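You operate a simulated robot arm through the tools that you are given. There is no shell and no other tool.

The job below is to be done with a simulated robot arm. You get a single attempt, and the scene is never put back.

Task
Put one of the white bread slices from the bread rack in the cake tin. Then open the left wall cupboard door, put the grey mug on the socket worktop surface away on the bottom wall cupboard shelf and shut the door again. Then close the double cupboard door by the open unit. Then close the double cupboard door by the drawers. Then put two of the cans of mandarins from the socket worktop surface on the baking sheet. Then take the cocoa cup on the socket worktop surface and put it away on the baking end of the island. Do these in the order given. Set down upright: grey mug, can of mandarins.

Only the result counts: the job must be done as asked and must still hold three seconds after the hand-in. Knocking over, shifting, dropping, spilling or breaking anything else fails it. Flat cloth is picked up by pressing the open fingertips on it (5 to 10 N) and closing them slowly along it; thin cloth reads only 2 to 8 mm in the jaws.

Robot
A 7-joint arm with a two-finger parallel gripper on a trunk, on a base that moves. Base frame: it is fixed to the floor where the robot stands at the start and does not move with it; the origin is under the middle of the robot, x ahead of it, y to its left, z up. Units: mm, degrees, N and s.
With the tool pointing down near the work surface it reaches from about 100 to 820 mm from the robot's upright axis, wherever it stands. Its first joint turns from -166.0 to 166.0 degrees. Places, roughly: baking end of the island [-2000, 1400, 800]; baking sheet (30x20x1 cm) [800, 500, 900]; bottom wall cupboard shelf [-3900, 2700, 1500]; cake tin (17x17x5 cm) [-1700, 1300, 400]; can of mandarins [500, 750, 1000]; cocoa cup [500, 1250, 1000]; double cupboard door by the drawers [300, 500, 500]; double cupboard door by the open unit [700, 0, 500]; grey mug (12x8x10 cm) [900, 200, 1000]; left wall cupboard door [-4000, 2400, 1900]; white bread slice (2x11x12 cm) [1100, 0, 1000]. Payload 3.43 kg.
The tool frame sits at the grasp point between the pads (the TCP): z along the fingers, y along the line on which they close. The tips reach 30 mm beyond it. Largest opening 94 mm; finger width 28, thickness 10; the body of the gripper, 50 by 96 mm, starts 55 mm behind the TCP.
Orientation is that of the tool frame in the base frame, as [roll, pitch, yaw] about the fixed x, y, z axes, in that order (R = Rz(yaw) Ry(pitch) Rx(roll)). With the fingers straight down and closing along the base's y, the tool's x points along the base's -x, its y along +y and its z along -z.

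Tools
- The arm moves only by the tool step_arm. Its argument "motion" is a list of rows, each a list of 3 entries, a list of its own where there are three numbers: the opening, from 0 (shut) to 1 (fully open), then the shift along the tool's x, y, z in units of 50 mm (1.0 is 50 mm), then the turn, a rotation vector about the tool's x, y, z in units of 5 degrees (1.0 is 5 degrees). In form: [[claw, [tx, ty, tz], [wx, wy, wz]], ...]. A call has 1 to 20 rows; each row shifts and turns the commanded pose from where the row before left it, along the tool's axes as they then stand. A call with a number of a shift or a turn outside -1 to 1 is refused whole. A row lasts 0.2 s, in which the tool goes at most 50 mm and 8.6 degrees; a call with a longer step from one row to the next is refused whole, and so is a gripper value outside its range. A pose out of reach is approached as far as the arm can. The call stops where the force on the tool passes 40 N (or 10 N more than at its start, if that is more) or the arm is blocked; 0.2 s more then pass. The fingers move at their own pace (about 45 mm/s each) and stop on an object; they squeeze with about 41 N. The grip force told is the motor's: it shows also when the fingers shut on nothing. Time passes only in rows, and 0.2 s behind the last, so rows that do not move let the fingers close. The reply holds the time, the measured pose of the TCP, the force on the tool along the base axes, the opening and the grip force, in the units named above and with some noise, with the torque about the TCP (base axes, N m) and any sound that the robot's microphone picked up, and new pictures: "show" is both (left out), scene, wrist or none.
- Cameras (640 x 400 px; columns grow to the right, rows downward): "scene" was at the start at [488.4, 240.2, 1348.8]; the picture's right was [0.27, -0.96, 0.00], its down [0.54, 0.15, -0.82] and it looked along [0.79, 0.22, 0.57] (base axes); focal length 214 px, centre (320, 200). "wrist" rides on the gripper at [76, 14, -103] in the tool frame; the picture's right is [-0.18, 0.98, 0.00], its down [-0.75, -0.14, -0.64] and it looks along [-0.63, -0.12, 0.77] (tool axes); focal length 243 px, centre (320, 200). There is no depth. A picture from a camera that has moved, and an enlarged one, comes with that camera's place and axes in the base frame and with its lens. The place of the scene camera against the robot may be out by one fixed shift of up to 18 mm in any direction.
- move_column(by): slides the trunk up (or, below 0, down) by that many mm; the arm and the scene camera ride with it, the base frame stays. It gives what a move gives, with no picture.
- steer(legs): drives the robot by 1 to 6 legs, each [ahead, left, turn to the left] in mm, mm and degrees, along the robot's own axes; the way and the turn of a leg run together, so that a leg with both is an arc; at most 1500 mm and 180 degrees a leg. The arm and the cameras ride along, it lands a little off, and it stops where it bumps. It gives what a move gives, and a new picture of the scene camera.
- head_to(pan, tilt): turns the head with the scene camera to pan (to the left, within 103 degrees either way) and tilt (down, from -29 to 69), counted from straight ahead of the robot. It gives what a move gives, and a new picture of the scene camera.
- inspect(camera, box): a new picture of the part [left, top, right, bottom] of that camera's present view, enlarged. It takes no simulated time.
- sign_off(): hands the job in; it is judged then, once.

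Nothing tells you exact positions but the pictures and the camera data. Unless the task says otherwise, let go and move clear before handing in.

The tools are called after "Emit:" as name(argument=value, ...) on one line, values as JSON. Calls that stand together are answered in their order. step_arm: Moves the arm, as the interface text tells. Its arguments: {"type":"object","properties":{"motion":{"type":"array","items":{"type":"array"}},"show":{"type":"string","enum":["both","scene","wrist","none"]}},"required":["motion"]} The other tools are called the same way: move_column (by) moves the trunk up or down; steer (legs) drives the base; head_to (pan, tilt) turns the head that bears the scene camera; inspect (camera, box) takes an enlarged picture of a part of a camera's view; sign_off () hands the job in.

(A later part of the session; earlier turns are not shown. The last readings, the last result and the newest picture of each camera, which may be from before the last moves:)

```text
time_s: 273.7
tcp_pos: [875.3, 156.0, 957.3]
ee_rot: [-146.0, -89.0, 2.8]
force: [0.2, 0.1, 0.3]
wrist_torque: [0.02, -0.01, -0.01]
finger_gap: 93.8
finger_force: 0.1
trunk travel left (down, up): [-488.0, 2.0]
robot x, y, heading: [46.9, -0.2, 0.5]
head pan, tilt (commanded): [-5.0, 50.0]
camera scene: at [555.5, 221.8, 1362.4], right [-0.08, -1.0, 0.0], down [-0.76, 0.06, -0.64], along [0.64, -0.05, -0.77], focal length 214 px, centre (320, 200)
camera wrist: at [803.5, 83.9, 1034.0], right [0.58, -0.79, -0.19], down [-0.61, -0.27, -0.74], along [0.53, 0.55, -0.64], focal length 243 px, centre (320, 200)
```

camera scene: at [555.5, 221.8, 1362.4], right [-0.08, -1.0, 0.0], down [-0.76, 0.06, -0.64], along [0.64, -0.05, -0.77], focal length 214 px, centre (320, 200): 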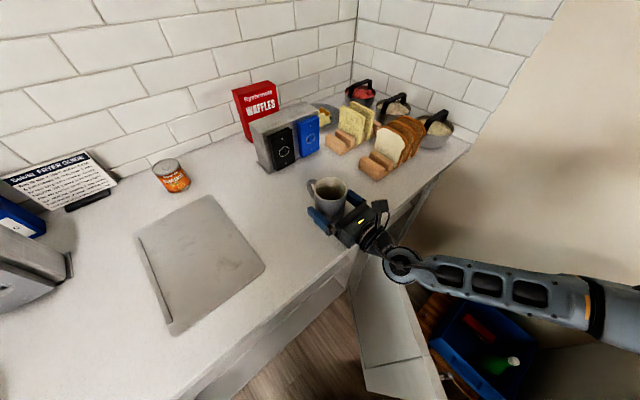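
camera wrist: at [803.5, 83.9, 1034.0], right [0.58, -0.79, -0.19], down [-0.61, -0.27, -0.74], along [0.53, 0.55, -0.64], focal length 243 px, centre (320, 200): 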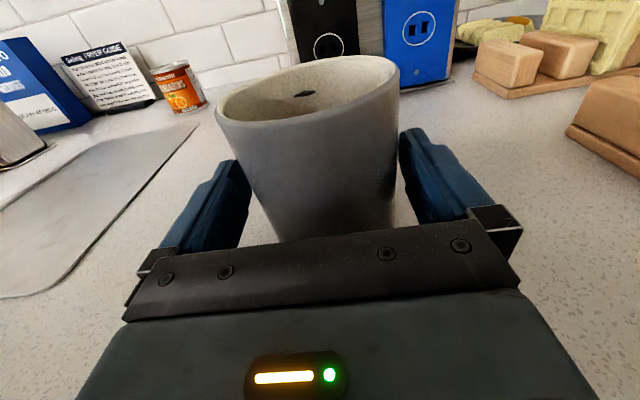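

Closing on the mug and lifting.

Emit:
step_arm(motion=[[0.9, [0, 0, 0.1], [0, 0, 0]], [0.8, [0, 0, 0], [0, 0, 0]], [0.5, [0, 0, 0], [0, 0, 0]], [0, [0, 0, 0], [0, 0, 0]], [0, [0, 0, 0], [0, 0, 0]], [0, [0.2, 0, 0], [0, 0, 0]], [0, [0.4, 0, 0], [0, 0, 0]], [0, [0, 0, 0], [0, 0, 0]]], show="both")

```text
time_s: 275.5
tcp_pos: [878.9, 158.5, 988.1]
ee_rot: [-147.4, -89.0, 4.0]
force: [0.2, 0.1, -2.8]
wrist_torque: [-0.05, 0.02, 0.01]
finger_gap: 77.0
finger_force: 40.7
trunk travel left (down, up): [-488.0, 2.0]
robot x, y, heading: [46.6, -1.3, 0.5]
head pan, tilt (commanded): [-5.0, 50.0]
camera scene: at [555.7, 221.8, 1362.3], right [-0.08, -1.0, 0.0], down [-0.76, 0.06, -0.64], along [0.64, -0.05, -0.77], focal length 214 px, centre (320, 200)
camera wrist: at [807.8, 86.8, 1064.3], right [0.58, -0.79, -0.19], down [-0.61, -0.27, -0.74], along [0.53, 0.55, -0.64], focal length 243 px, centre (320, 200)
```

scene: 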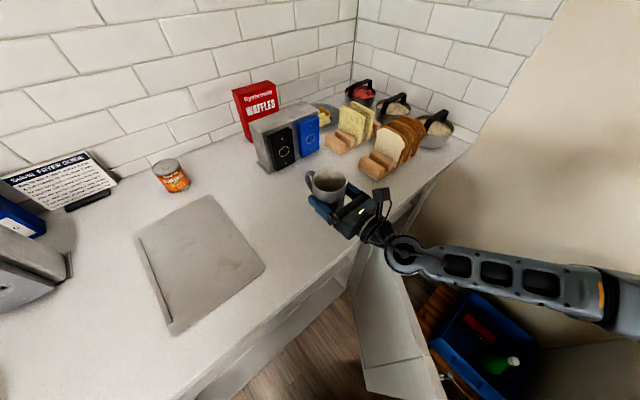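
wrist: 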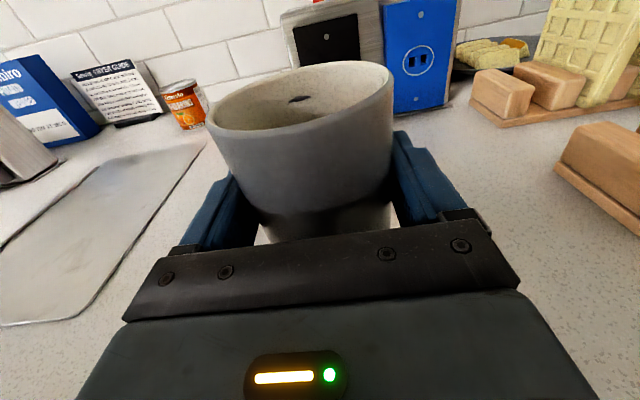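

The mug is held level, with its base about 57 mm below the TCP. I'll raise it, align it with the robot, and drive back to the cupboard by the same route.

Emit:
step_arm(motion=[[0, [0.8, 0, 0], [0, 0, 0]], [0, [0.8, 0, 0], [0, 0, 0]], [0, [0.8, 0, 0], [0, 0, 0]], [0, [0.8, 0, 0], [0, 0, 0]], [0, [0.8, 0, 0], [0, 0, 0]], [0, [0.8, 0, 0], [0, 0, 0]], [0, [0, 0, 0], [-0.8, 0, 0]], [0, [0, 0, 0], [-0.8, 0, 0]], [0, [0, 0, 0], [-0.8, 0, 0]], [0, [0, 0, 0], [-0.8, 0, 0]], [0, [0, 0, 0], [-0.8, 0, 0]], [0, [0, 0, 0], [-0.8, 0, 0]], [0, [0, 0, 0], [-0.8, 0, 0]], [0, [0, 0, 0], [-0.8, 0, 0]], [0, [0, 0, 0], [-0.8, 0, 0]], [0, [0, 0, 0], [0, 0, 0]]], show="scene")

Emit:
steer(legs=[[-370, 0, 0]])

```text
time_s: 278.9
tcp_pos: [883.5, 158.2, 1226.8]
ee_rot: [176.8, -89.0, 3.9]
force: [-0.2, 0.6, -2.8]
wrist_torque: [0.01, 0.06, 0.03]
finger_gap: 76.5
finger_force: 41.0
trunk travel left (down, up): [-488.0, 2.0]
robot x, y, heading: [50.3, 3.1, 0.5]
head pan, tilt (commanded): [-5.0, 50.0]
camera scene: at [555.7, 221.8, 1362.3], right [-0.08, -1.0, 0.0], down [-0.76, 0.06, -0.64], along [0.64, -0.05, -0.77], focal length 214 px, centre (320, 200)
```

scene: 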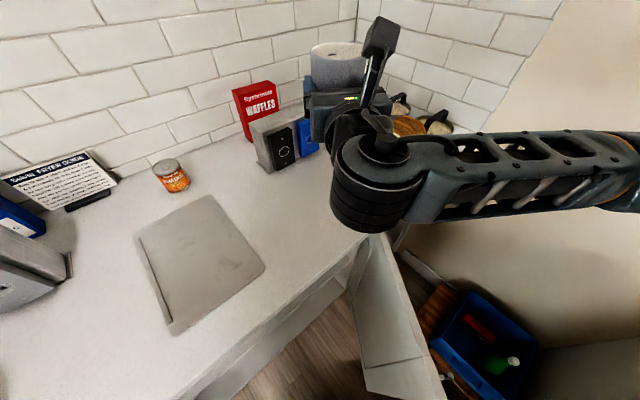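

```text
time_s: 281.3
tcp_pos: [515.2, 155.8, 1227.5]
ee_rot: [177.2, -88.9, 3.6]
force: [0.4, -0.7, -2.8]
wrist_torque: [-0.03, 0.04, -0.03]
finger_gap: 76.7
finger_force: 41.0
trunk travel left (down, up): [-488.0, 2.0]
robot x, y, heading: [-318.2, -7.1, 0.3]
head pan, tilt (commanded): [-5.0, 50.0]
camera scene: at [187.4, 219.5, 1362.3], right [-0.08, -1.0, 0.0], down [-0.76, 0.06, -0.64], along [0.64, -0.05, -0.77], focal length 214 px, centre (320, 200)
```

scene: 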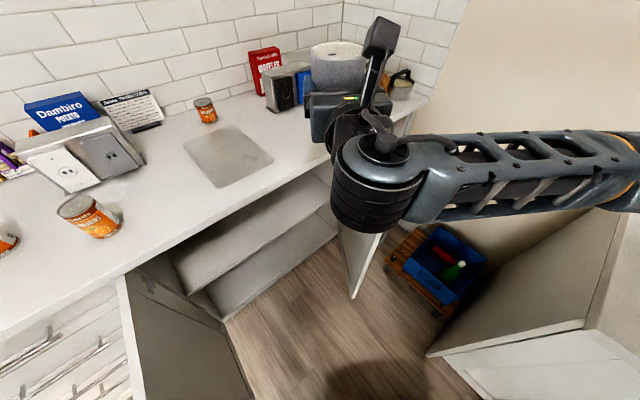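

Emit:
steer(legs=[[0, 0, 110.5], [199, -205, 0], [780, 0, 0]])

```text
time_s: 291.7
tcp_pos: [-918.5, 1709.5, 1228.6]
ee_rot: [177.0, -89.0, 114.2]
force: [-0.7, 0.6, -2.2]
wrist_torque: [-0.07, -0.01, 0.03]
finger_gap: 76.4
finger_force: 41.2
trunk travel left (down, up): [-488.0, 2.0]
robot x, y, heading: [-482.8, 983.9, 110.9]
head pan, tilt (commanded): [-5.0, 50.0]
camera scene: at [-843.8, 1384.0, 1362.4], right [0.96, 0.27, 0.0], down [0.21, -0.74, -0.64], along [-0.18, 0.62, -0.77], focal length 214 px, centre (320, 200)
```

scene: 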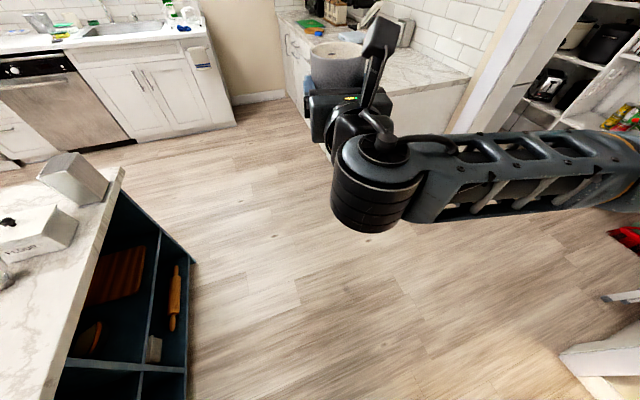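

The route is clear. I'll straighten up, continue to the far wall, then slide left to the cupboard.

Emit:
steer(legs=[[0, 0, 16], [1500, 0, 0], [470, 0, 0]])

Emit:
head_to(pan=20, tilt=5)

```text
time_s: 302.4
tcp_pos: [-2240.2, 3159.5, 1228.1]
ee_rot: [177.0, -89.0, 128.8]
force: [0.4, 0.0, -3.7]
wrist_torque: [-0.05, -0.02, 0.01]
finger_gap: 75.5
finger_force: 41.3
trunk travel left (down, up): [-488.0, 2.0]
robot x, y, heading: [-1629.2, 2567.0, 125.5]
head pan, tilt (commanded): [-5.0, 50.0]
camera scene: at [-2081.7, 2861.7, 1362.4], right [0.86, 0.51, 0.0], down [0.39, -0.66, -0.64], along [-0.33, 0.55, -0.77], focal length 214 px, centre (320, 200)
```

scene: 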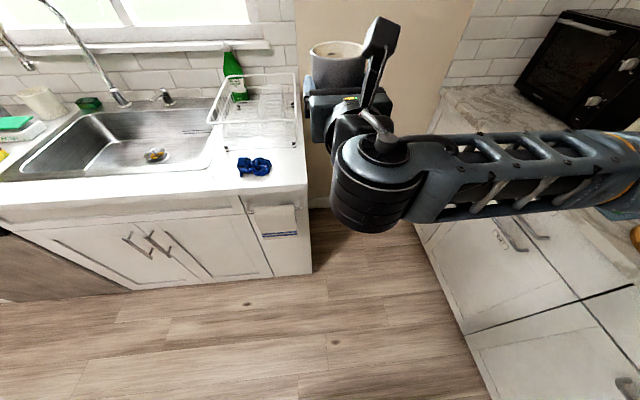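

```text
time_s: 303.5
tcp_pos: [-2239.4, 3158.2, 1227.4]
ee_rot: [176.8, -89.0, 129.0]
force: [0.8, -0.5, -3.4]
wrist_torque: [-0.07, -0.02, 0.0]
finger_gap: 75.6
finger_force: 40.9
trunk travel left (down, up): [-488.0, 2.0]
robot x, y, heading: [-1632.5, 2566.8, 125.6]
head pan, tilt (commanded): [20.0, 5.0]
camera scene: at [-2118.4, 2847.4, 1432.2], right [0.57, 0.82, 0.0], down [0.07, -0.05, -1.0], along [-0.82, 0.56, -0.09], focal length 214 px, centre (320, 200)
```

scene: 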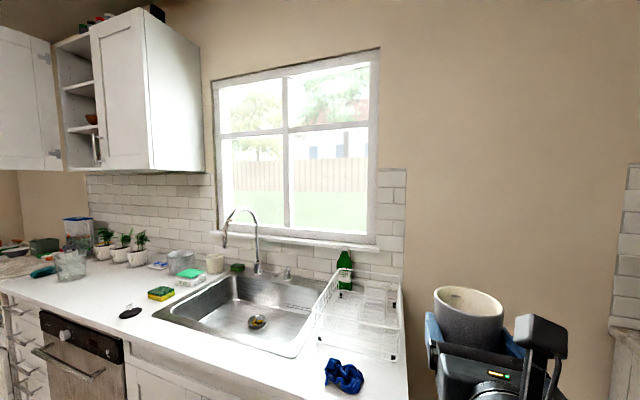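

Emit:
steer(legs=[[0, 0, 1.4], [0, 1500, 0], [0, 355, 0]])

Emit:
head_to(pan=0, tilt=-8)

```text
time_s: 313.1
tcp_pos: [-3717.4, 2006.0, 1227.4]
ee_rot: [177.1, -88.9, 131.6]
force: [0.5, 0.7, -3.0]
wrist_torque: [-0.03, -0.02, 0.03]
finger_gap: 75.0
finger_force: 41.3
trunk travel left (down, up): [-488.0, 2.0]
robot x, y, heading: [-3078.6, 1449.0, 128.7]
head pan, tilt (commanded): [20.0, 5.0]
camera scene: at [-3580.3, 1700.7, 1432.3], right [0.52, 0.85, 0.0], down [0.07, -0.05, -1.0], along [-0.85, 0.52, -0.09], focal length 214 px, centre (320, 200)
```

scene: 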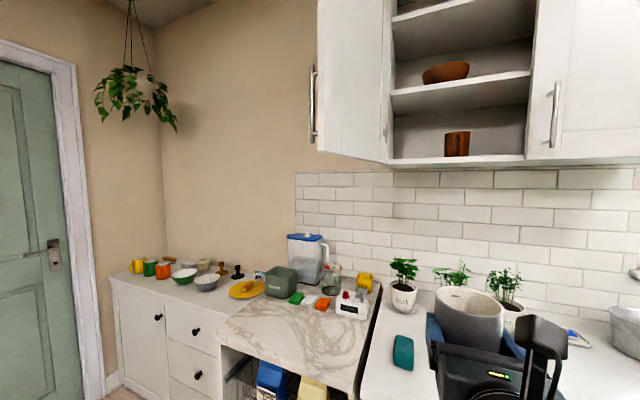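

```text
time_s: 313.9
tcp_pos: [-3717.0, 2006.4, 1227.6]
ee_rot: [176.8, -89.0, 131.9]
force: [0.0, 0.2, -3.0]
wrist_torque: [-0.02, -0.02, 0.0]
finger_gap: 74.8
finger_force: 40.9
trunk travel left (down, up): [-488.0, 2.0]
robot x, y, heading: [-3081.3, 1447.8, 128.6]
head pan, tilt (commanded): [0.0, -8.0]
camera scene: at [-3555.5, 1719.7, 1452.4], right [0.78, 0.62, 0.0], down [-0.09, 0.11, -0.99], along [-0.62, 0.77, 0.14], focal length 214 px, centre (320, 200)
```

scene: 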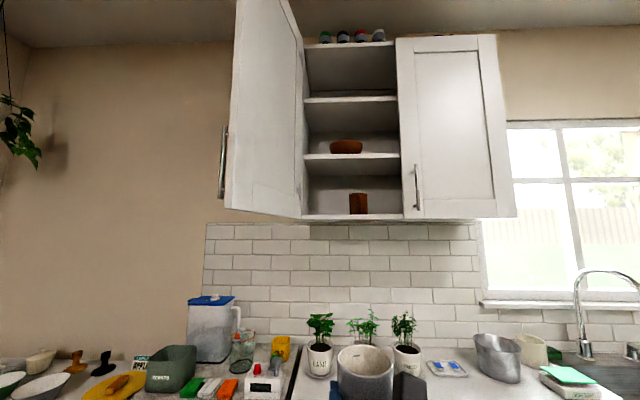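

The grip gap is slowly shrinking (77 → 75 mm), so I'll check whether the mug is creeping in the fingers.

Emit:
step_arm(motion=[[0, [0, 0, 0], [0, 0, 0]]], show="wrist")

Emit:
inspect(camera="scene", box=[300, 300, 460, 400])

```text
time_s: 314.3
tcp_pos: [-3717.0, 2006.6, 1226.8]
ee_rot: [176.5, -89.1, 132.3]
force: [-0.2, 0.4, -2.8]
wrist_torque: [0.0, -0.07, 0.0]
finger_gap: 75.0
finger_force: 40.7
trunk travel left (down, up): [-488.0, 2.0]
robot x, y, heading: [-3077.0, 1447.2, 128.4]
head pan, tilt (commanded): [0.0, -8.0]
camera wrist: at [-3641.9, 1937.0, 1305.6], right [0.77, 0.61, -0.18], down [0.3, -0.6, -0.74], along [-0.57, 0.52, -0.64], focal length 243 px, centre (320, 200)
```

wrist: 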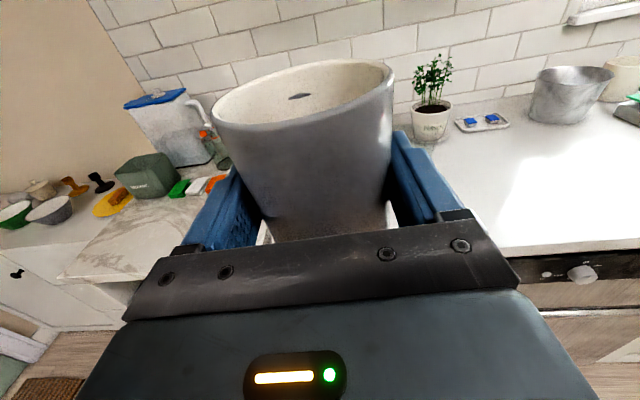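

```text
4.00 times, centred on (380, 350) of scene
camera zoom: at [-3555.4, 1719.7, 1452.5], right [0.78, 0.62, 0.0], down [-0.09, 0.11, -0.99], along [-0.62, 0.78, 0.14], focal length 858 px, centre (80, -400)
```

zoom: 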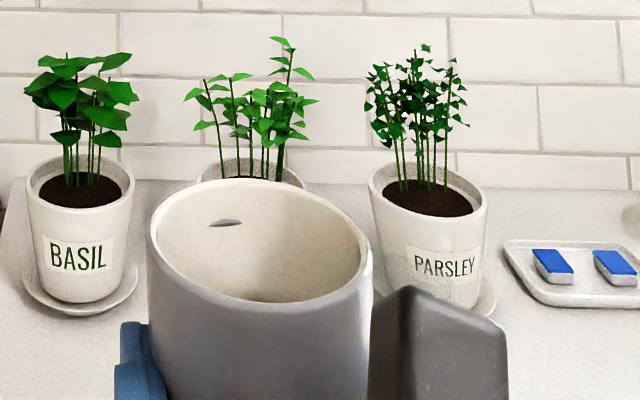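

The mug moved only a few millimetres and remains upright. I'll raise it to shelf height here, before moving in.

Emit:
step_arm(motion=[[0, [0.8, 0, 0], [0, 0, 0]], [0, [0.8, 0, 0], [0, 0, 0]], [0, [0.8, 0, 0], [0, 0, 0]], [0, [0.8, 0, 0], [0, 0, 0]], [0, [0.8, 0, 0], [0, 0, 0]], [0, [0.8, 0, 0], [0, 0, 0]], [0, [0.8, 0, 0], [0, 0, 0]], [0, [0.8, 0, 0], [0, 0, 0]], [0, [0.8, 0, 0], [0, 0, 0]], [0, [0.1, 0, 0], [0, 0, 0]], [0, [0, 0, 0], [0, 0, 0]]], show="both")

```text
time_s: 316.7
tcp_pos: [-3719.5, 2011.1, 1592.0]
ee_rot: [177.1, -89.1, 131.6]
force: [0.8, 1.1, -2.6]
wrist_torque: [-0.07, -0.04, -0.02]
finger_gap: 74.8
finger_force: 41.2
trunk travel left (down, up): [-488.0, 2.0]
robot x, y, heading: [-3082.3, 1445.7, 128.7]
head pan, tilt (commanded): [0.0, -8.0]
camera scene: at [-3555.4, 1719.6, 1452.5], right [0.78, 0.62, 0.0], down [-0.09, 0.11, -0.99], along [-0.62, 0.78, 0.14], focal length 214 px, centre (320, 200)
camera wrist: at [-3645.3, 1942.3, 1669.6], right [0.77, 0.61, -0.18], down [0.3, -0.6, -0.74], along [-0.57, 0.52, -0.64], focal length 243 px, centre (320, 200)
```

scene: 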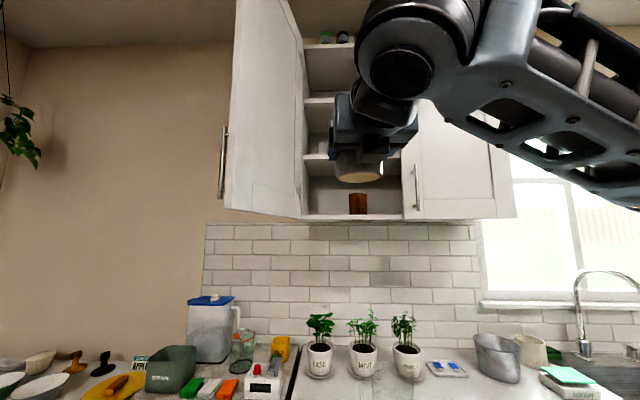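
wrist: 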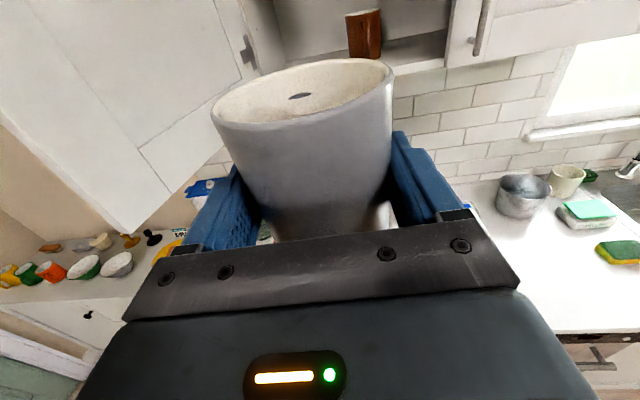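

Mug is upright and at height. I'll align the base with the wall and close in.

Emit:
steer(legs=[[0, 0, -1.7], [250, 55, 0]])

Emit:
step_arm(motion=[[0, [0, 0, 0], [0, 0, 0]]], show="wrist")

```text
time_s: 318.9
tcp_pos: [-3895.9, 2197.8, 1591.3]
ee_rot: [177.1, -89.1, 130.0]
force: [0.4, -0.1, -2.6]
wrist_torque: [-0.01, -0.02, -0.03]
finger_gap: 74.5
finger_force: 41.2
trunk travel left (down, up): [-488.0, 2.0]
robot x, y, heading: [-3272.3, 1611.8, 126.8]
head pan, tilt (commanded): [0.0, -8.0]
camera scene: at [-3739.0, 1900.8, 1452.6], right [0.8, 0.6, 0.0], down [-0.08, 0.11, -0.99], along [-0.59, 0.79, 0.14], focal length 214 px, centre (320, 200)
```

scene: 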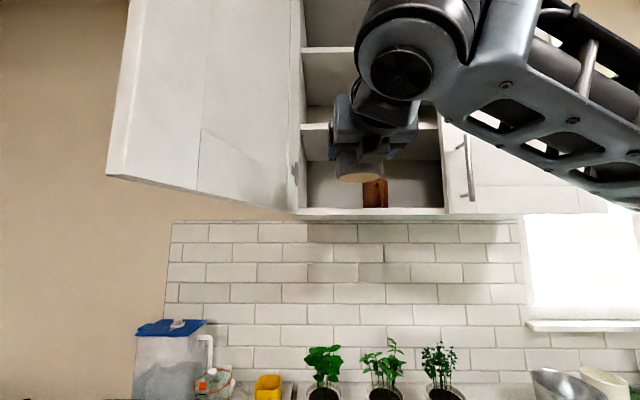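

```text
time_s: 319.3
tcp_pos: [-3894.3, 2198.1, 1590.1]
ee_rot: [177.4, -89.0, 129.6]
force: [0.3, -1.4, -3.8]
wrist_torque: [-0.03, -0.05, 0.01]
finger_gap: 74.8
finger_force: 41.0
trunk travel left (down, up): [-488.0, 2.0]
robot x, y, heading: [-3271.6, 1613.3, 126.8]
head pan, tilt (commanded): [0.0, -8.0]
camera wrist: at [-3822.1, 2126.2, 1669.0], right [0.79, 0.59, -0.18], down [0.28, -0.61, -0.74], along [-0.55, 0.53, -0.64], focal length 243 px, centre (320, 200)
```

wrist: 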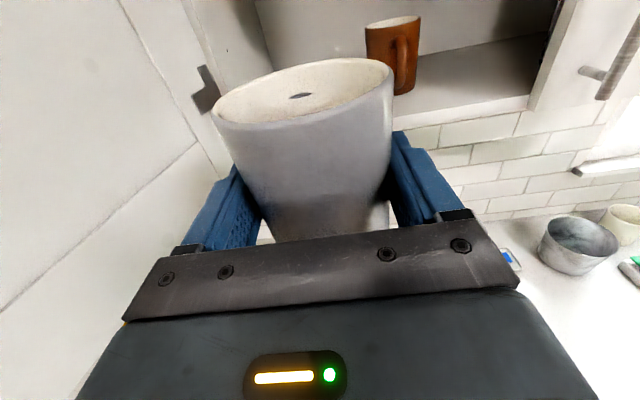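

Emit:
steer(legs=[[75, 15, 0]])

Emit:
step_arm(motion=[[0, [0, 0, 0.8], [0, 0, 0]], [0, [0, 0, 0.8], [0, 0, 0]], [0, [0, 0, 0], [0, 0, 0]]], show="both")

```text
time_s: 320.4
tcp_pos: [-3952.1, 2248.2, 1590.9]
ee_rot: [177.2, -89.0, 129.8]
force: [-0.4, 0.7, -2.6]
wrist_torque: [-0.06, -0.03, -0.01]
finger_gap: 74.8
finger_force: 41.2
trunk travel left (down, up): [-488.0, 2.0]
robot x, y, heading: [-3327.8, 1666.9, 126.5]
head pan, tilt (commanded): [0.0, -8.0]
camera scene: at [-3796.1, 1952.7, 1452.6], right [0.8, 0.6, 0.0], down [-0.08, 0.11, -0.99], along [-0.59, 0.79, 0.14], focal length 214 px, centre (320, 200)
```

scene: 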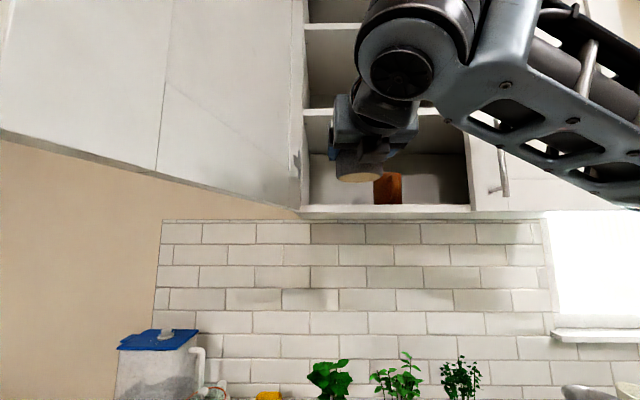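

```text
time_s: 321.1
tcp_pos: [-3999.4, 2313.3, 1589.8]
ee_rot: [177.0, -89.0, 130.1]
force: [-0.1, -0.5, -3.0]
wrist_torque: [-0.04, 0.01, 0.0]
finger_gap: 74.8
finger_force: 41.2
trunk travel left (down, up): [-488.0, 2.0]
robot x, y, heading: [-3329.2, 1665.5, 126.6]
head pan, tilt (commanded): [0.0, -8.0]
camera scene: at [-3796.4, 1953.1, 1452.4], right [0.8, 0.6, 0.0], down [-0.08, 0.11, -0.99], along [-0.59, 0.79, 0.14], focal length 214 px, centre (320, 200)
camera wrist: at [-3926.6, 2241.1, 1668.2], right [0.79, 0.59, -0.18], down [0.28, -0.61, -0.74], along [-0.55, 0.53, -0.64], focal length 243 px, centre (320, 200)
```

scene: 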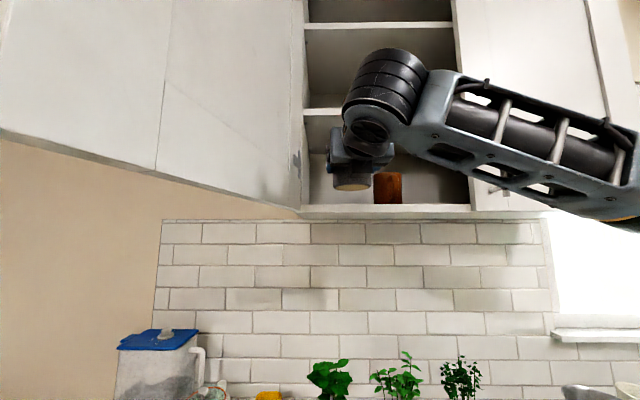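
wrist: 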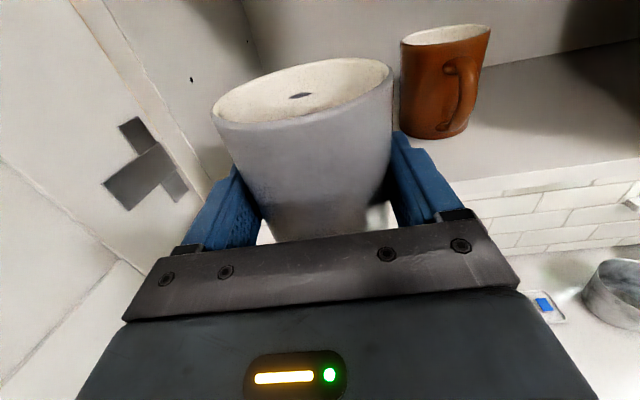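

The mug is entering just above the shelf with clearance on both sides. I'll advance about 145 mm more.

Emit:
step_arm(motion=[[0, [0, 0, 0.7], [0, 0, 0]], [0, [0, 0, 0.7], [0, 0, 0]], [0, [0, 0, 0.7], [0, 0, 0]], [0, [0, 0, 0.7], [0, 0, 0]], [0, [0, 0, 0], [0, 0, 0]]], show="both")

```text
time_s: 322.4
tcp_pos: [-4085.9, 2424.6, 1586.8]
ee_rot: [177.2, -89.0, 129.9]
force: [0.5, -0.1, -3.5]
wrist_torque: [-0.02, -0.03, -0.03]
finger_gap: 74.7
finger_force: 41.1
trunk travel left (down, up): [-488.0, 2.0]
robot x, y, heading: [-3330.9, 1665.7, 126.8]
head pan, tilt (commanded): [0.0, -8.0]
camera scene: at [-3796.4, 1953.1, 1452.4], right [0.8, 0.6, 0.0], down [-0.08, 0.11, -0.99], along [-0.59, 0.79, 0.14], focal length 214 px, centre (320, 200)
camera wrist: at [-4013.4, 2353.1, 1665.0], right [0.79, 0.59, -0.18], down [0.28, -0.61, -0.74], along [-0.55, 0.53, -0.64], focal length 243 px, centre (320, 200)
```

scene: 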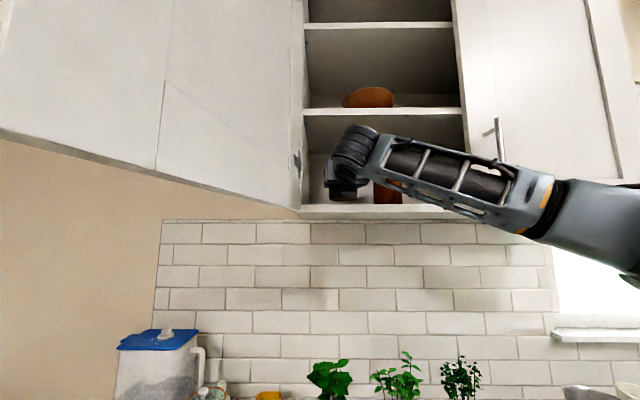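
wrist: 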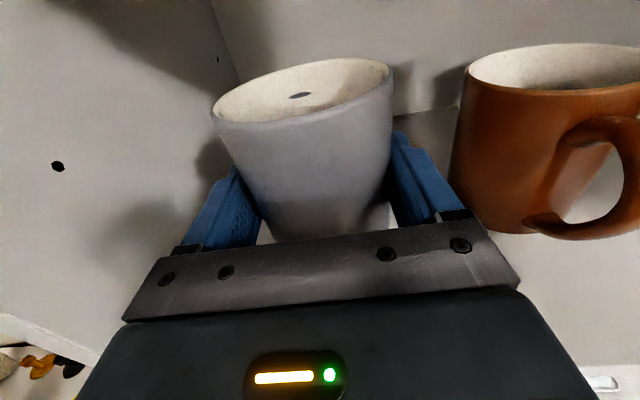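

The mug is inside, clear of the brown mug and the side panel. I'll lower it gently until it touches the shelf.

Emit:
step_arm(motion=[[0, [-0.1, 0, 0], [0, 0, 0]], [0, [-0.06, 0, 0], [0, 0, 0]], [0, [0, 0, 0], [0, 0, 0]]], show="none")

Emit:
step_arm(motion=[[0, [-0.05, 0, 0], [0, 0, 0]], [0, [0, 0, 0], [0, 0, 0]]], show="none")

```text
time_s: 323.1
tcp_pos: [-4085.2, 2425.1, 1579.3]
ee_rot: [176.5, -89.0, 130.6]
force: [0.7, -0.3, -2.9]
wrist_torque: [-0.03, -0.04, 0.04]
finger_gap: 74.6
finger_force: 40.8
trunk travel left (down, up): [-488.0, 2.0]
robot x, y, heading: [-3327.7, 1666.9, 126.8]
head pan, tilt (commanded): [0.0, -8.0]
```

```text
time_s: 323.8
tcp_pos: [-4085.0, 2425.8, 1576.2]
ee_rot: [177.2, -89.0, 129.6]
force: [-0.3, 0.8, -3.2]
wrist_torque: [-0.04, -0.05, -0.03]
finger_gap: 74.7
finger_force: 40.9
trunk travel left (down, up): [-488.0, 2.0]
robot x, y, heading: [-3327.1, 1669.5, 126.7]
head pan, tilt (commanded): [0.0, -8.0]
```

Emit:
step_arm(motion=[[0, [-0.05, 0, 0], [0, 0, 0]], [0, [0, 0, 0], [0, 0, 0]]], show="none")

Emit:
step_arm(motion=[[0, [-0.04, 0, 0], [0, 0, 0]], [0, [0, 0, 0], [0, 0, 0]]], show="none")

Emit:
step_arm(motion=[[0, [-0.04, 0, 0], [0, 0, 0]], [0, [0, 0, 0], [0, 0, 0]]], show="wrist")

```text
time_s: 324.4
tcp_pos: [-4086.0, 2425.6, 1574.6]
ee_rot: [177.4, -89.0, 129.6]
force: [0.1, 0.7, -3.5]
wrist_torque: [-0.05, -0.02, 0.01]
finger_gap: 74.9
finger_force: 41.4
trunk travel left (down, up): [-488.0, 2.0]
robot x, y, heading: [-3330.0, 1664.3, 126.7]
head pan, tilt (commanded): [0.0, -8.0]
```

```text
time_s: 324.9
tcp_pos: [-4084.6, 2425.5, 1570.8]
ee_rot: [177.3, -89.1, 129.6]
force: [0.3, -0.4, -3.1]
wrist_torque: [-0.05, 0.01, 0.0]
finger_gap: 74.5
finger_force: 40.8
trunk travel left (down, up): [-488.0, 2.0]
robot x, y, heading: [-3327.5, 1667.3, 126.5]
head pan, tilt (commanded): [0.0, -8.0]
```

```text
time_s: 325.6
tcp_pos: [-4084.2, 2424.2, 1570.3]
ee_rot: [177.2, -89.0, 129.7]
force: [-0.9, 0.3, -3.3]
wrist_torque: [-0.05, -0.04, -0.03]
finger_gap: 74.7
finger_force: 41.3
trunk travel left (down, up): [-488.0, 2.0]
robot x, y, heading: [-3329.1, 1666.1, 126.9]
head pan, tilt (commanded): [0.0, -8.0]
camera wrist: at [-4011.5, 2353.1, 1648.5], right [0.79, 0.59, -0.18], down [0.28, -0.61, -0.74], along [-0.55, 0.53, -0.64], focal length 243 px, centre (320, 200)
```

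wrist: 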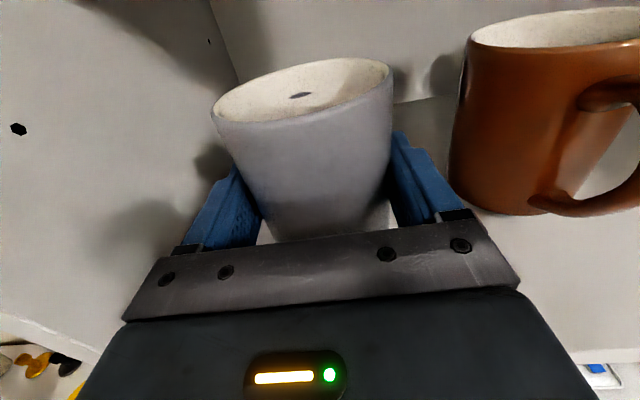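

Emit:
step_arm(motion=[[0, [-0.05, 0, 0], [0, 0, 0]], [0, [-0.05, 0, 0], [0, 0, 0]], [0, [0, 0, 0], [0, 0, 0]]], show="none")

Emit:
step_arm(motion=[[0, [-0.05, 0, 0], [0, 0, 0]], [0, [0, 0, 0], [0, 0, 0]]], show="none")

Emit:
step_arm(motion=[[0, [-0.04, 0, 0], [0, 0, 0]], [0, [0, 0, 0], [0, 0, 0]]], show="wrist")

```text
time_s: 326.4
tcp_pos: [-4083.9, 2424.0, 1565.7]
ee_rot: [176.4, -89.1, 130.6]
force: [0.3, 0.0, -3.6]
wrist_torque: [-0.03, -0.04, 0.01]
finger_gap: 74.6
finger_force: 40.6
trunk travel left (down, up): [-488.0, 2.0]
robot x, y, heading: [-3324.4, 1666.4, 126.4]
head pan, tilt (commanded): [0.0, -8.0]
```

```text
time_s: 326.9
tcp_pos: [-4084.7, 2424.6, 1564.2]
ee_rot: [177.8, -89.1, 129.2]
force: [-3.0, 5.0, 10.4]
wrist_torque: [0.52, 0.61, -0.05]
finger_gap: 74.5
finger_force: 40.8
trunk travel left (down, up): [-488.0, 2.0]
robot x, y, heading: [-3330.8, 1665.6, 126.7]
head pan, tilt (commanded): [0.0, -8.0]
```

```text
time_s: 327.6
tcp_pos: [-4083.8, 2423.8, 1564.4]
ee_rot: [177.8, -89.3, 129.3]
force: [-3.6, 4.1, 28.3]
wrist_torque: [0.3, 0.14, 0.3]
finger_gap: 74.8
finger_force: 41.5
trunk travel left (down, up): [-488.0, 2.0]
robot x, y, heading: [-3327.8, 1665.9, 126.7]
head pan, tilt (commanded): [0.0, -8.0]
camera wrist: at [-4010.0, 2351.6, 1641.5], right [0.79, 0.59, -0.18], down [0.28, -0.6, -0.75], along [-0.55, 0.53, -0.64], focal length 243 px, centre (320, 200)
```

wrist: 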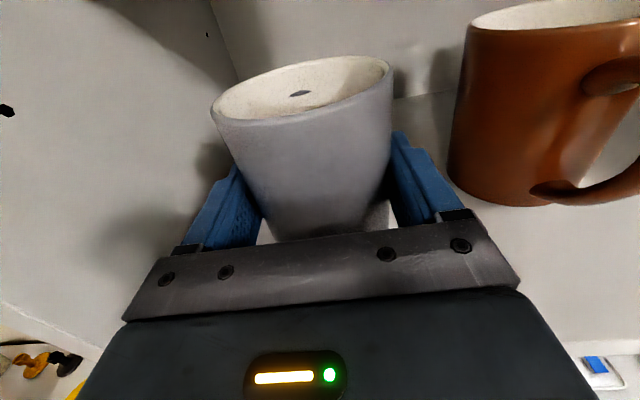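

It's resting on the shelf. I'll ease the pressure, open the jaws, and back straight out.

Emit:
step_arm(motion=[[0, [0.03, 0, 0], [0, 0, 0]], [0.85, [0, 0, 0], [0, 0, 0]], [0.93, [0, 0, 0], [0, 0, 0]], [1, [0, 0, 0], [0, 0, 0]], [1, [0, 0, 0], [0, 0, 0]]], show="wrist")

```text
time_s: 328.8
tcp_pos: [-4083.0, 2423.0, 1563.2]
ee_rot: [177.5, -89.0, 129.6]
force: [4.6, -5.5, 17.8]
wrist_torque: [-1.25, -0.77, 0.06]
finger_gap: 94.1
finger_force: 0.1
trunk travel left (down, up): [-488.0, 2.0]
robot x, y, heading: [-3328.7, 1668.7, 126.6]
head pan, tilt (commanded): [0.0, -8.0]
camera wrist: at [-4010.3, 2351.9, 1640.9], right [0.79, 0.59, -0.18], down [0.28, -0.61, -0.74], along [-0.55, 0.53, -0.64], focal length 243 px, centre (320, 200)
```

wrist: 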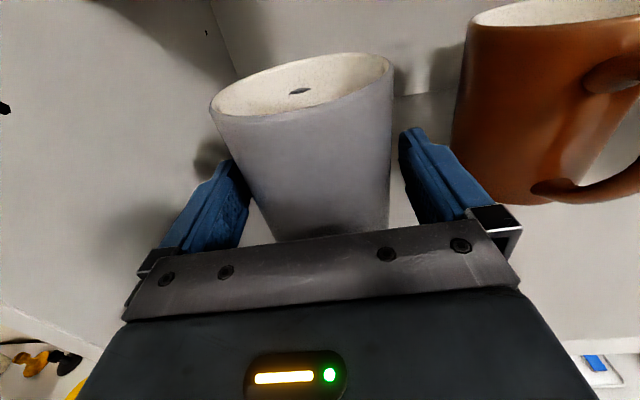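

The remaining upward force comes from about 83 mm behind the fingertips, so the underside of the hand is touching the shelf's front edge. I'll raise it a few millimetres and then back out.

Emit:
step_arm(motion=[[1, [0.05, 0, 0], [0, 0, 0]], [1, [0.05, 0, 0], [0, 0, 0]], [1, [0.04, 0, 0], [0, 0, 0]], [1, [0, 0, 0], [0, 0, 0]]], show="wrist")

```text
time_s: 329.8
tcp_pos: [-4084.0, 2425.1, 1568.8]
ee_rot: [176.8, -89.0, 130.2]
force: [-1.2, -0.1, -0.8]
wrist_torque: [0.01, 0.0, -0.01]
finger_gap: 94.0
finger_force: 0.1
trunk travel left (down, up): [-488.0, 2.0]
robot x, y, heading: [-3327.7, 1666.4, 126.9]
head pan, tilt (commanded): [0.0, -8.0]
camera wrist: at [-4011.2, 2353.5, 1646.6], right [0.79, 0.59, -0.18], down [0.28, -0.61, -0.74], along [-0.55, 0.53, -0.64], focal length 243 px, centre (320, 200)
```

wrist: 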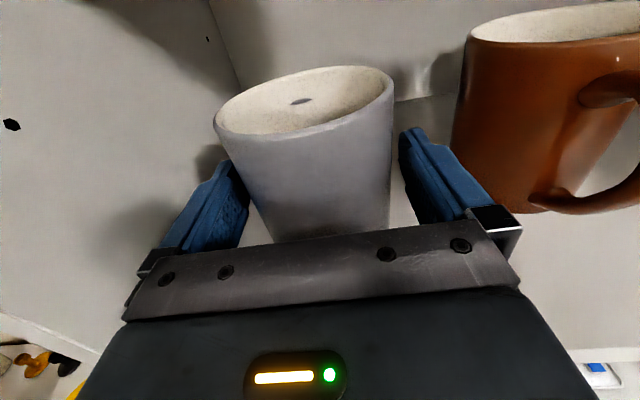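

The mug stayed put and is standing on its own. Backing straight out.

Emit:
step_arm(motion=[[1, [0, 0, -0.4], [0, 0, 0]], [1, [0, 0, -0.6], [0, 0, 0]], [1, [0, 0, -0.8], [0, 0, 0]], [1, [0, 0, -0.8], [0, 0, 0]], [1, [0, 0, -0.8], [0, 0, 0]], [1, [0, 0, -0.8], [0, 0, 0]], [1, [0, 0, 0], [0, 0, 0]]], show="both")

```text
time_s: 331.4
tcp_pos: [-3957.1, 2258.6, 1575.4]
ee_rot: [178.3, -88.9, 128.7]
force: [-0.7, -0.4, 0.8]
wrist_torque: [-0.03, -0.02, 0.02]
finger_gap: 93.9
finger_force: 0.0
trunk travel left (down, up): [-488.0, 2.0]
robot x, y, heading: [-3329.9, 1668.4, 126.5]
head pan, tilt (commanded): [0.0, -8.0]
camera scene: at [-3796.2, 1952.9, 1452.6], right [0.8, 0.6, 0.0], down [-0.08, 0.11, -0.99], along [-0.59, 0.79, 0.14], focal length 214 px, centre (320, 200)
camera wrist: at [-3884.3, 2186.6, 1652.3], right [0.79, 0.59, -0.18], down [0.28, -0.61, -0.74], along [-0.55, 0.53, -0.64], focal length 243 px, centre (320, 200)
```

scene: 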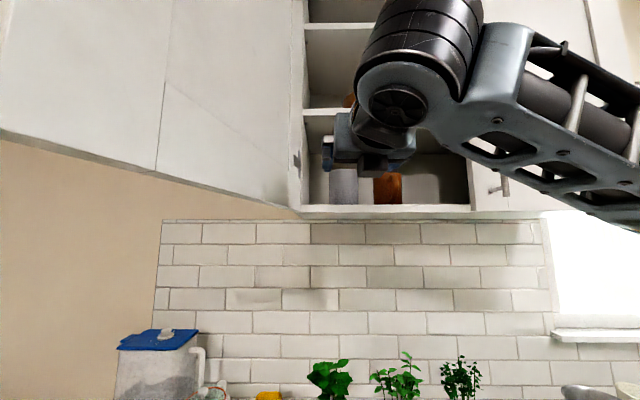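
wrist: 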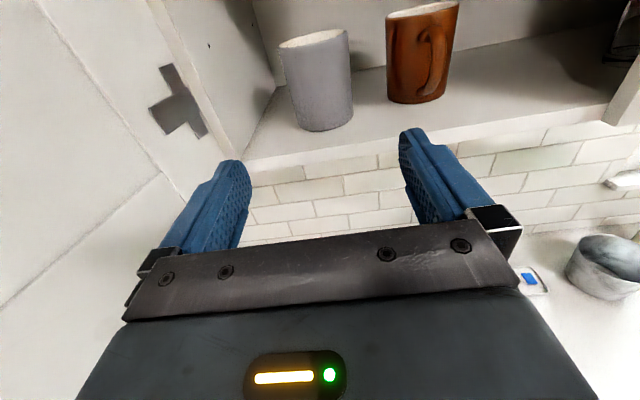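

The grey mug stands upright beside the brown one. Now I need to shut the door: I'll back out and look at where the open door is.

Emit:
steer(legs=[[-330, 0, 0]])

Emit:
head_to(pan=15, tilt=-10)

Emit:
step_arm(motion=[[0.3, [0.3, 0, 0], [0, 0, 0]], [0, [0.2, 0, 0], [0, 0, 0]], [0, [0, 0, 0], [0, 0, 0]]], show="wrist")

```text
time_s: 333.6
tcp_pos: [-3757.7, 1991.5, 1574.7]
ee_rot: [177.4, -89.0, 129.7]
force: [0.0, -0.4, 0.3]
wrist_torque: [0.03, -0.01, -0.04]
finger_gap: 94.0
finger_force: 0.1
trunk travel left (down, up): [-488.0, 2.0]
robot x, y, heading: [-3124.8, 1399.9, 126.7]
head pan, tilt (commanded): [0.0, -8.0]
camera scene: at [-3597.0, 1685.0, 1452.4], right [0.8, 0.6, 0.0], down [-0.08, 0.11, -0.99], along [-0.59, 0.79, 0.14], focal length 214 px, centre (320, 200)
```

scene: 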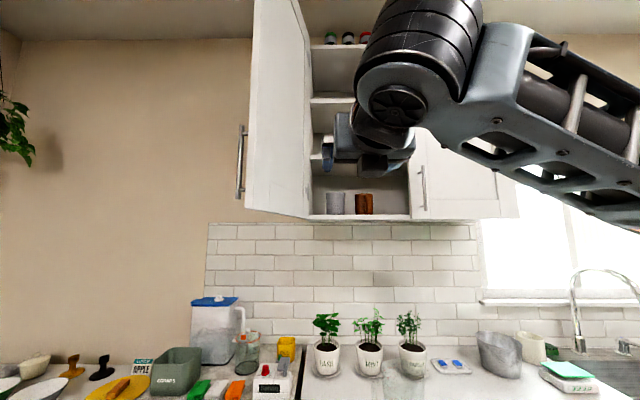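

```text
time_s: 334.3
tcp_pos: [-3759.9, 1990.4, 1574.4]
ee_rot: [177.6, -89.0, 129.5]
force: [-0.1, -0.6, 0.5]
wrist_torque: [0.03, -0.01, 0.0]
finger_gap: 93.9
finger_force: 0.0
trunk travel left (down, up): [-488.0, 2.0]
robot x, y, heading: [-3130.7, 1399.3, 126.7]
head pan, tilt (commanded): [15.0, -10.0]
camera scene: at [-3611.8, 1668.5, 1455.5], right [0.62, 0.79, 0.0], down [-0.14, 0.11, -0.98], along [-0.77, 0.61, 0.17], focal length 214 px, centre (320, 200)
```

scene: 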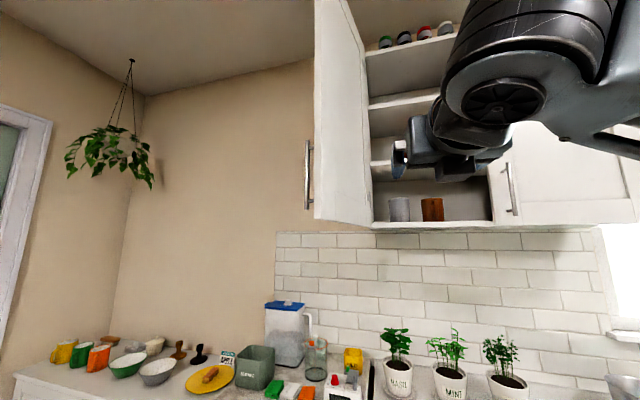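

```text
time_s: 335.1
tcp_pos: [-3759.4, 1991.5, 1598.7]
ee_rot: [176.2, -88.9, 130.8]
force: [0.9, -0.2, 0.4]
wrist_torque: [-0.01, 0.01, 0.02]
finger_gap: 24.8
finger_force: 0.0
trunk travel left (down, up): [-488.0, 2.0]
robot x, y, heading: [-3129.8, 1398.5, 126.9]
head pan, tilt (commanded): [15.0, -10.0]
camera wrist: at [-3686.3, 1919.4, 1676.7], right [0.79, 0.59, -0.18], down [0.28, -0.61, -0.74], along [-0.55, 0.53, -0.64], focal length 243 px, centre (320, 200)
```

wrist: 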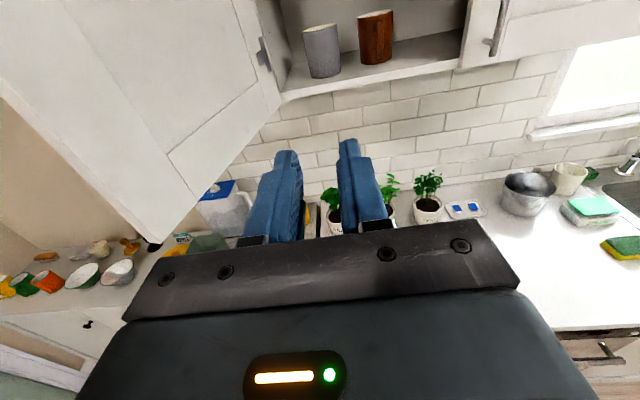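

The door is about 105° open, with its free corner near n=-2030, s=-3922. I'll push it from its outer side using the base. First I'll check for obstacles on my left.

Emit:
head_to(pan=95, tilt=40)

```text
time_s: 336.6
tcp_pos: [-3760.5, 1991.5, 1598.8]
ee_rot: [177.3, -89.1, 129.8]
force: [0.0, -0.1, -0.8]
wrist_torque: [-0.01, 0.01, 0.0]
finger_gap: 0.0
finger_force: 33.0
trunk travel left (down, up): [-488.0, 2.0]
robot x, y, heading: [-3129.3, 1398.3, 126.9]
head pan, tilt (commanded): [95.0, 40.0]
camera scene: at [-3609.0, 1559.7, 1376.6], right [-0.67, 0.75, 0.0], down [0.48, 0.43, -0.77], along [-0.57, -0.51, -0.64], focal length 214 px, centre (320, 200)
```

scene: 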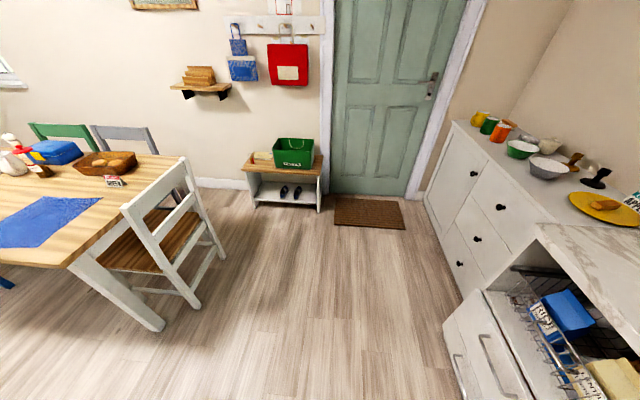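

Plenty of room on the left. I'll slide left to bring the fingers outside the door's edge.

Emit:
steer(legs=[[0, 295, 0]])

Emit:
head_to(pan=-5, tilt=-10)

Emit:
step_arm(motion=[[0, [0, 0, 0], [0, 0, 0]]], show="wrist")

```text
time_s: 338.6
tcp_pos: [-3993.8, 1812.8, 1599.3]
ee_rot: [177.7, -89.0, 129.7]
force: [-0.3, -0.4, -0.8]
wrist_torque: [0.03, 0.02, 0.03]
finger_gap: 0.0
finger_force: 32.9
trunk travel left (down, up): [-488.0, 2.0]
robot x, y, heading: [-3359.6, 1229.3, 127.2]
head pan, tilt (commanded): [95.0, 40.0]
camera scene: at [-3840.4, 1382.2, 1376.6], right [-0.67, 0.74, 0.0], down [0.48, 0.43, -0.77], along [-0.57, -0.52, -0.64], focal length 214 px, centre (320, 200)
```

scene: 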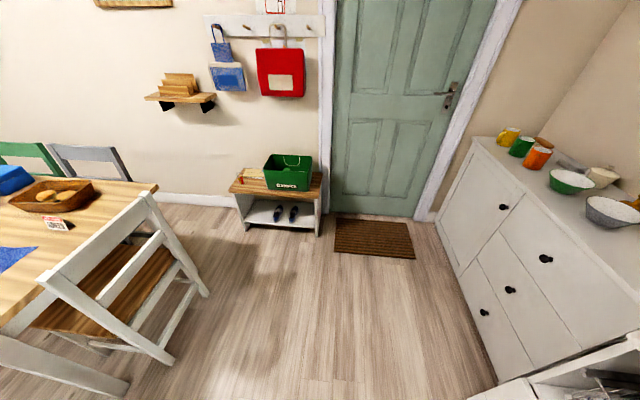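

```text
time_s: 340.4
tcp_pos: [-3994.5, 1813.1, 1597.1]
ee_rot: [177.2, -89.0, 130.3]
force: [-0.6, 1.3, 0.3]
wrist_torque: [0.01, -0.03, -0.02]
finger_gap: 0.0
finger_force: 32.5
trunk travel left (down, up): [-488.0, 2.0]
robot x, y, heading: [-3358.7, 1224.4, 126.9]
head pan, tilt (commanded): [-5.0, -10.0]
camera scene: at [-3822.6, 1510.6, 1455.5], right [0.85, 0.53, 0.0], down [-0.09, 0.15, -0.98], along [-0.53, 0.83, 0.17], focal length 214 px, centre (320, 200)
```

scene: 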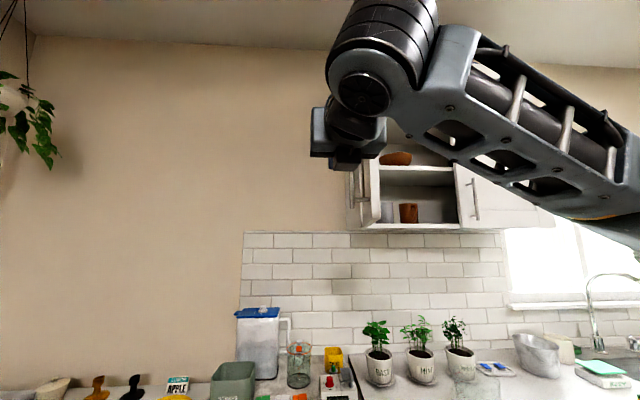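

```text
time_s: 340.8
tcp_pos: [-3995.0, 1812.5, 1599.6]
ee_rot: [177.2, -89.0, 130.4]
force: [0.6, 0.6, -1.0]
wrist_torque: [-0.02, -0.01, -0.01]
finger_gap: 0.0
finger_force: 32.9
trunk travel left (down, up): [-488.0, 2.0]
robot x, y, heading: [-3357.7, 1225.6, 127.2]
head pan, tilt (commanded): [-5.0, -10.0]
camera wrist: at [-3920.8, 1741.4, 1676.6], right [0.78, 0.6, -0.18], down [0.29, -0.6, -0.74], along [-0.55, 0.53, -0.64], focal length 243 px, centre (320, 200)
```

wrist: 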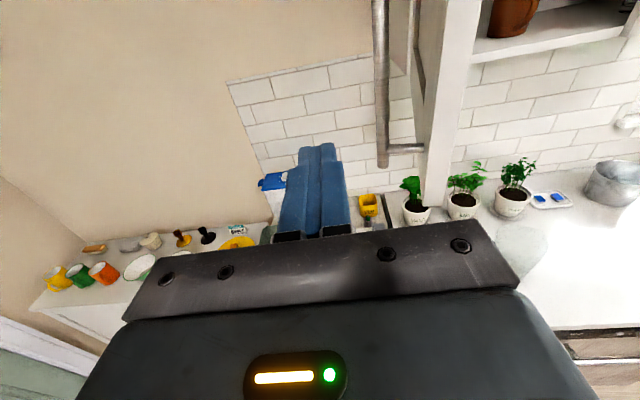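

I can see the handle and the door's end face just to the right of the fingers. I'll reach forward slightly past the edge, then slide the base right to swing the door shut.

Emit:
step_arm(motion=[[0, [0, 0, 0.6], [0, 0, 0]], [0, [0, 0, 0.65], [0, 0, 0]], [0, [0, 0, 0], [0, 0, 0]]], show="none")

Emit:
steer(legs=[[0, -140, 0]])

Emit:
step_arm(motion=[[0, [0, 0, 0], [0, 0, 0]]], show="wrist")

```text
time_s: 341.6
tcp_pos: [-4034.6, 1863.0, 1596.2]
ee_rot: [176.5, -89.0, 131.0]
force: [0.2, -0.6, -1.2]
wrist_torque: [0.02, 0.02, -0.03]
finger_gap: 0.0
finger_force: 32.8
trunk travel left (down, up): [-488.0, 2.0]
robot x, y, heading: [-3359.6, 1223.9, 126.8]
head pan, tilt (commanded): [-5.0, -10.0]
```

```text
time_s: 342.9
tcp_pos: [-3917.3, 1948.0, 1596.1]
ee_rot: [173.8, -88.9, 133.8]
force: [14.7, -22.7, -11.5]
wrist_torque: [0.24, 0.34, -0.37]
finger_gap: 0.1
finger_force: 33.0
trunk travel left (down, up): [-488.0, 2.0]
robot x, y, heading: [-3246.3, 1310.3, 126.9]
head pan, tilt (commanded): [-5.0, -10.0]
camera scene: at [-3706.9, 1597.4, 1455.7], right [0.85, 0.53, 0.0], down [-0.09, 0.15, -0.98], along [-0.52, 0.83, 0.17], focal length 214 px, centre (320, 200)
```

scene: 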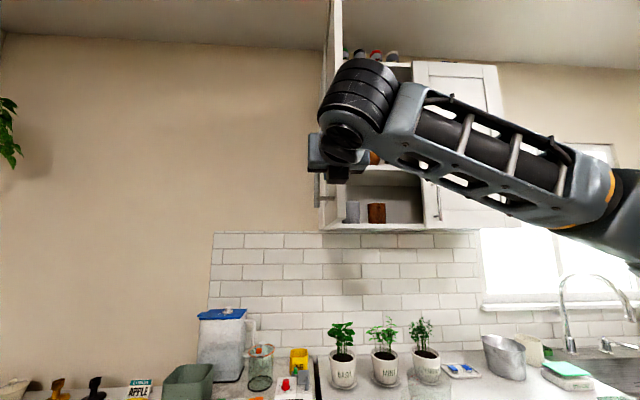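

```text
time_s: 343.3
tcp_pos: [-3918.3, 1948.9, 1596.4]
ee_rot: [173.3, -89.0, 134.2]
force: [7.0, -10.8, -2.1]
wrist_torque: [0.14, 0.13, -0.17]
finger_gap: 0.0
finger_force: 33.3
trunk travel left (down, up): [-488.0, 2.0]
robot x, y, heading: [-3248.8, 1308.9, 127.0]
head pan, tilt (commanded): [-5.0, -10.0]
camera wrist: at [-3843.4, 1877.2, 1674.2], right [0.78, 0.6, -0.18], down [0.29, -0.6, -0.74], along [-0.55, 0.53, -0.64], focal length 243 px, centre (320, 200)
```

wrist: 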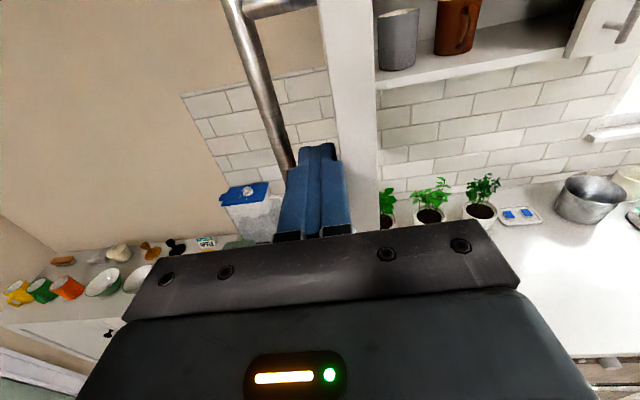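

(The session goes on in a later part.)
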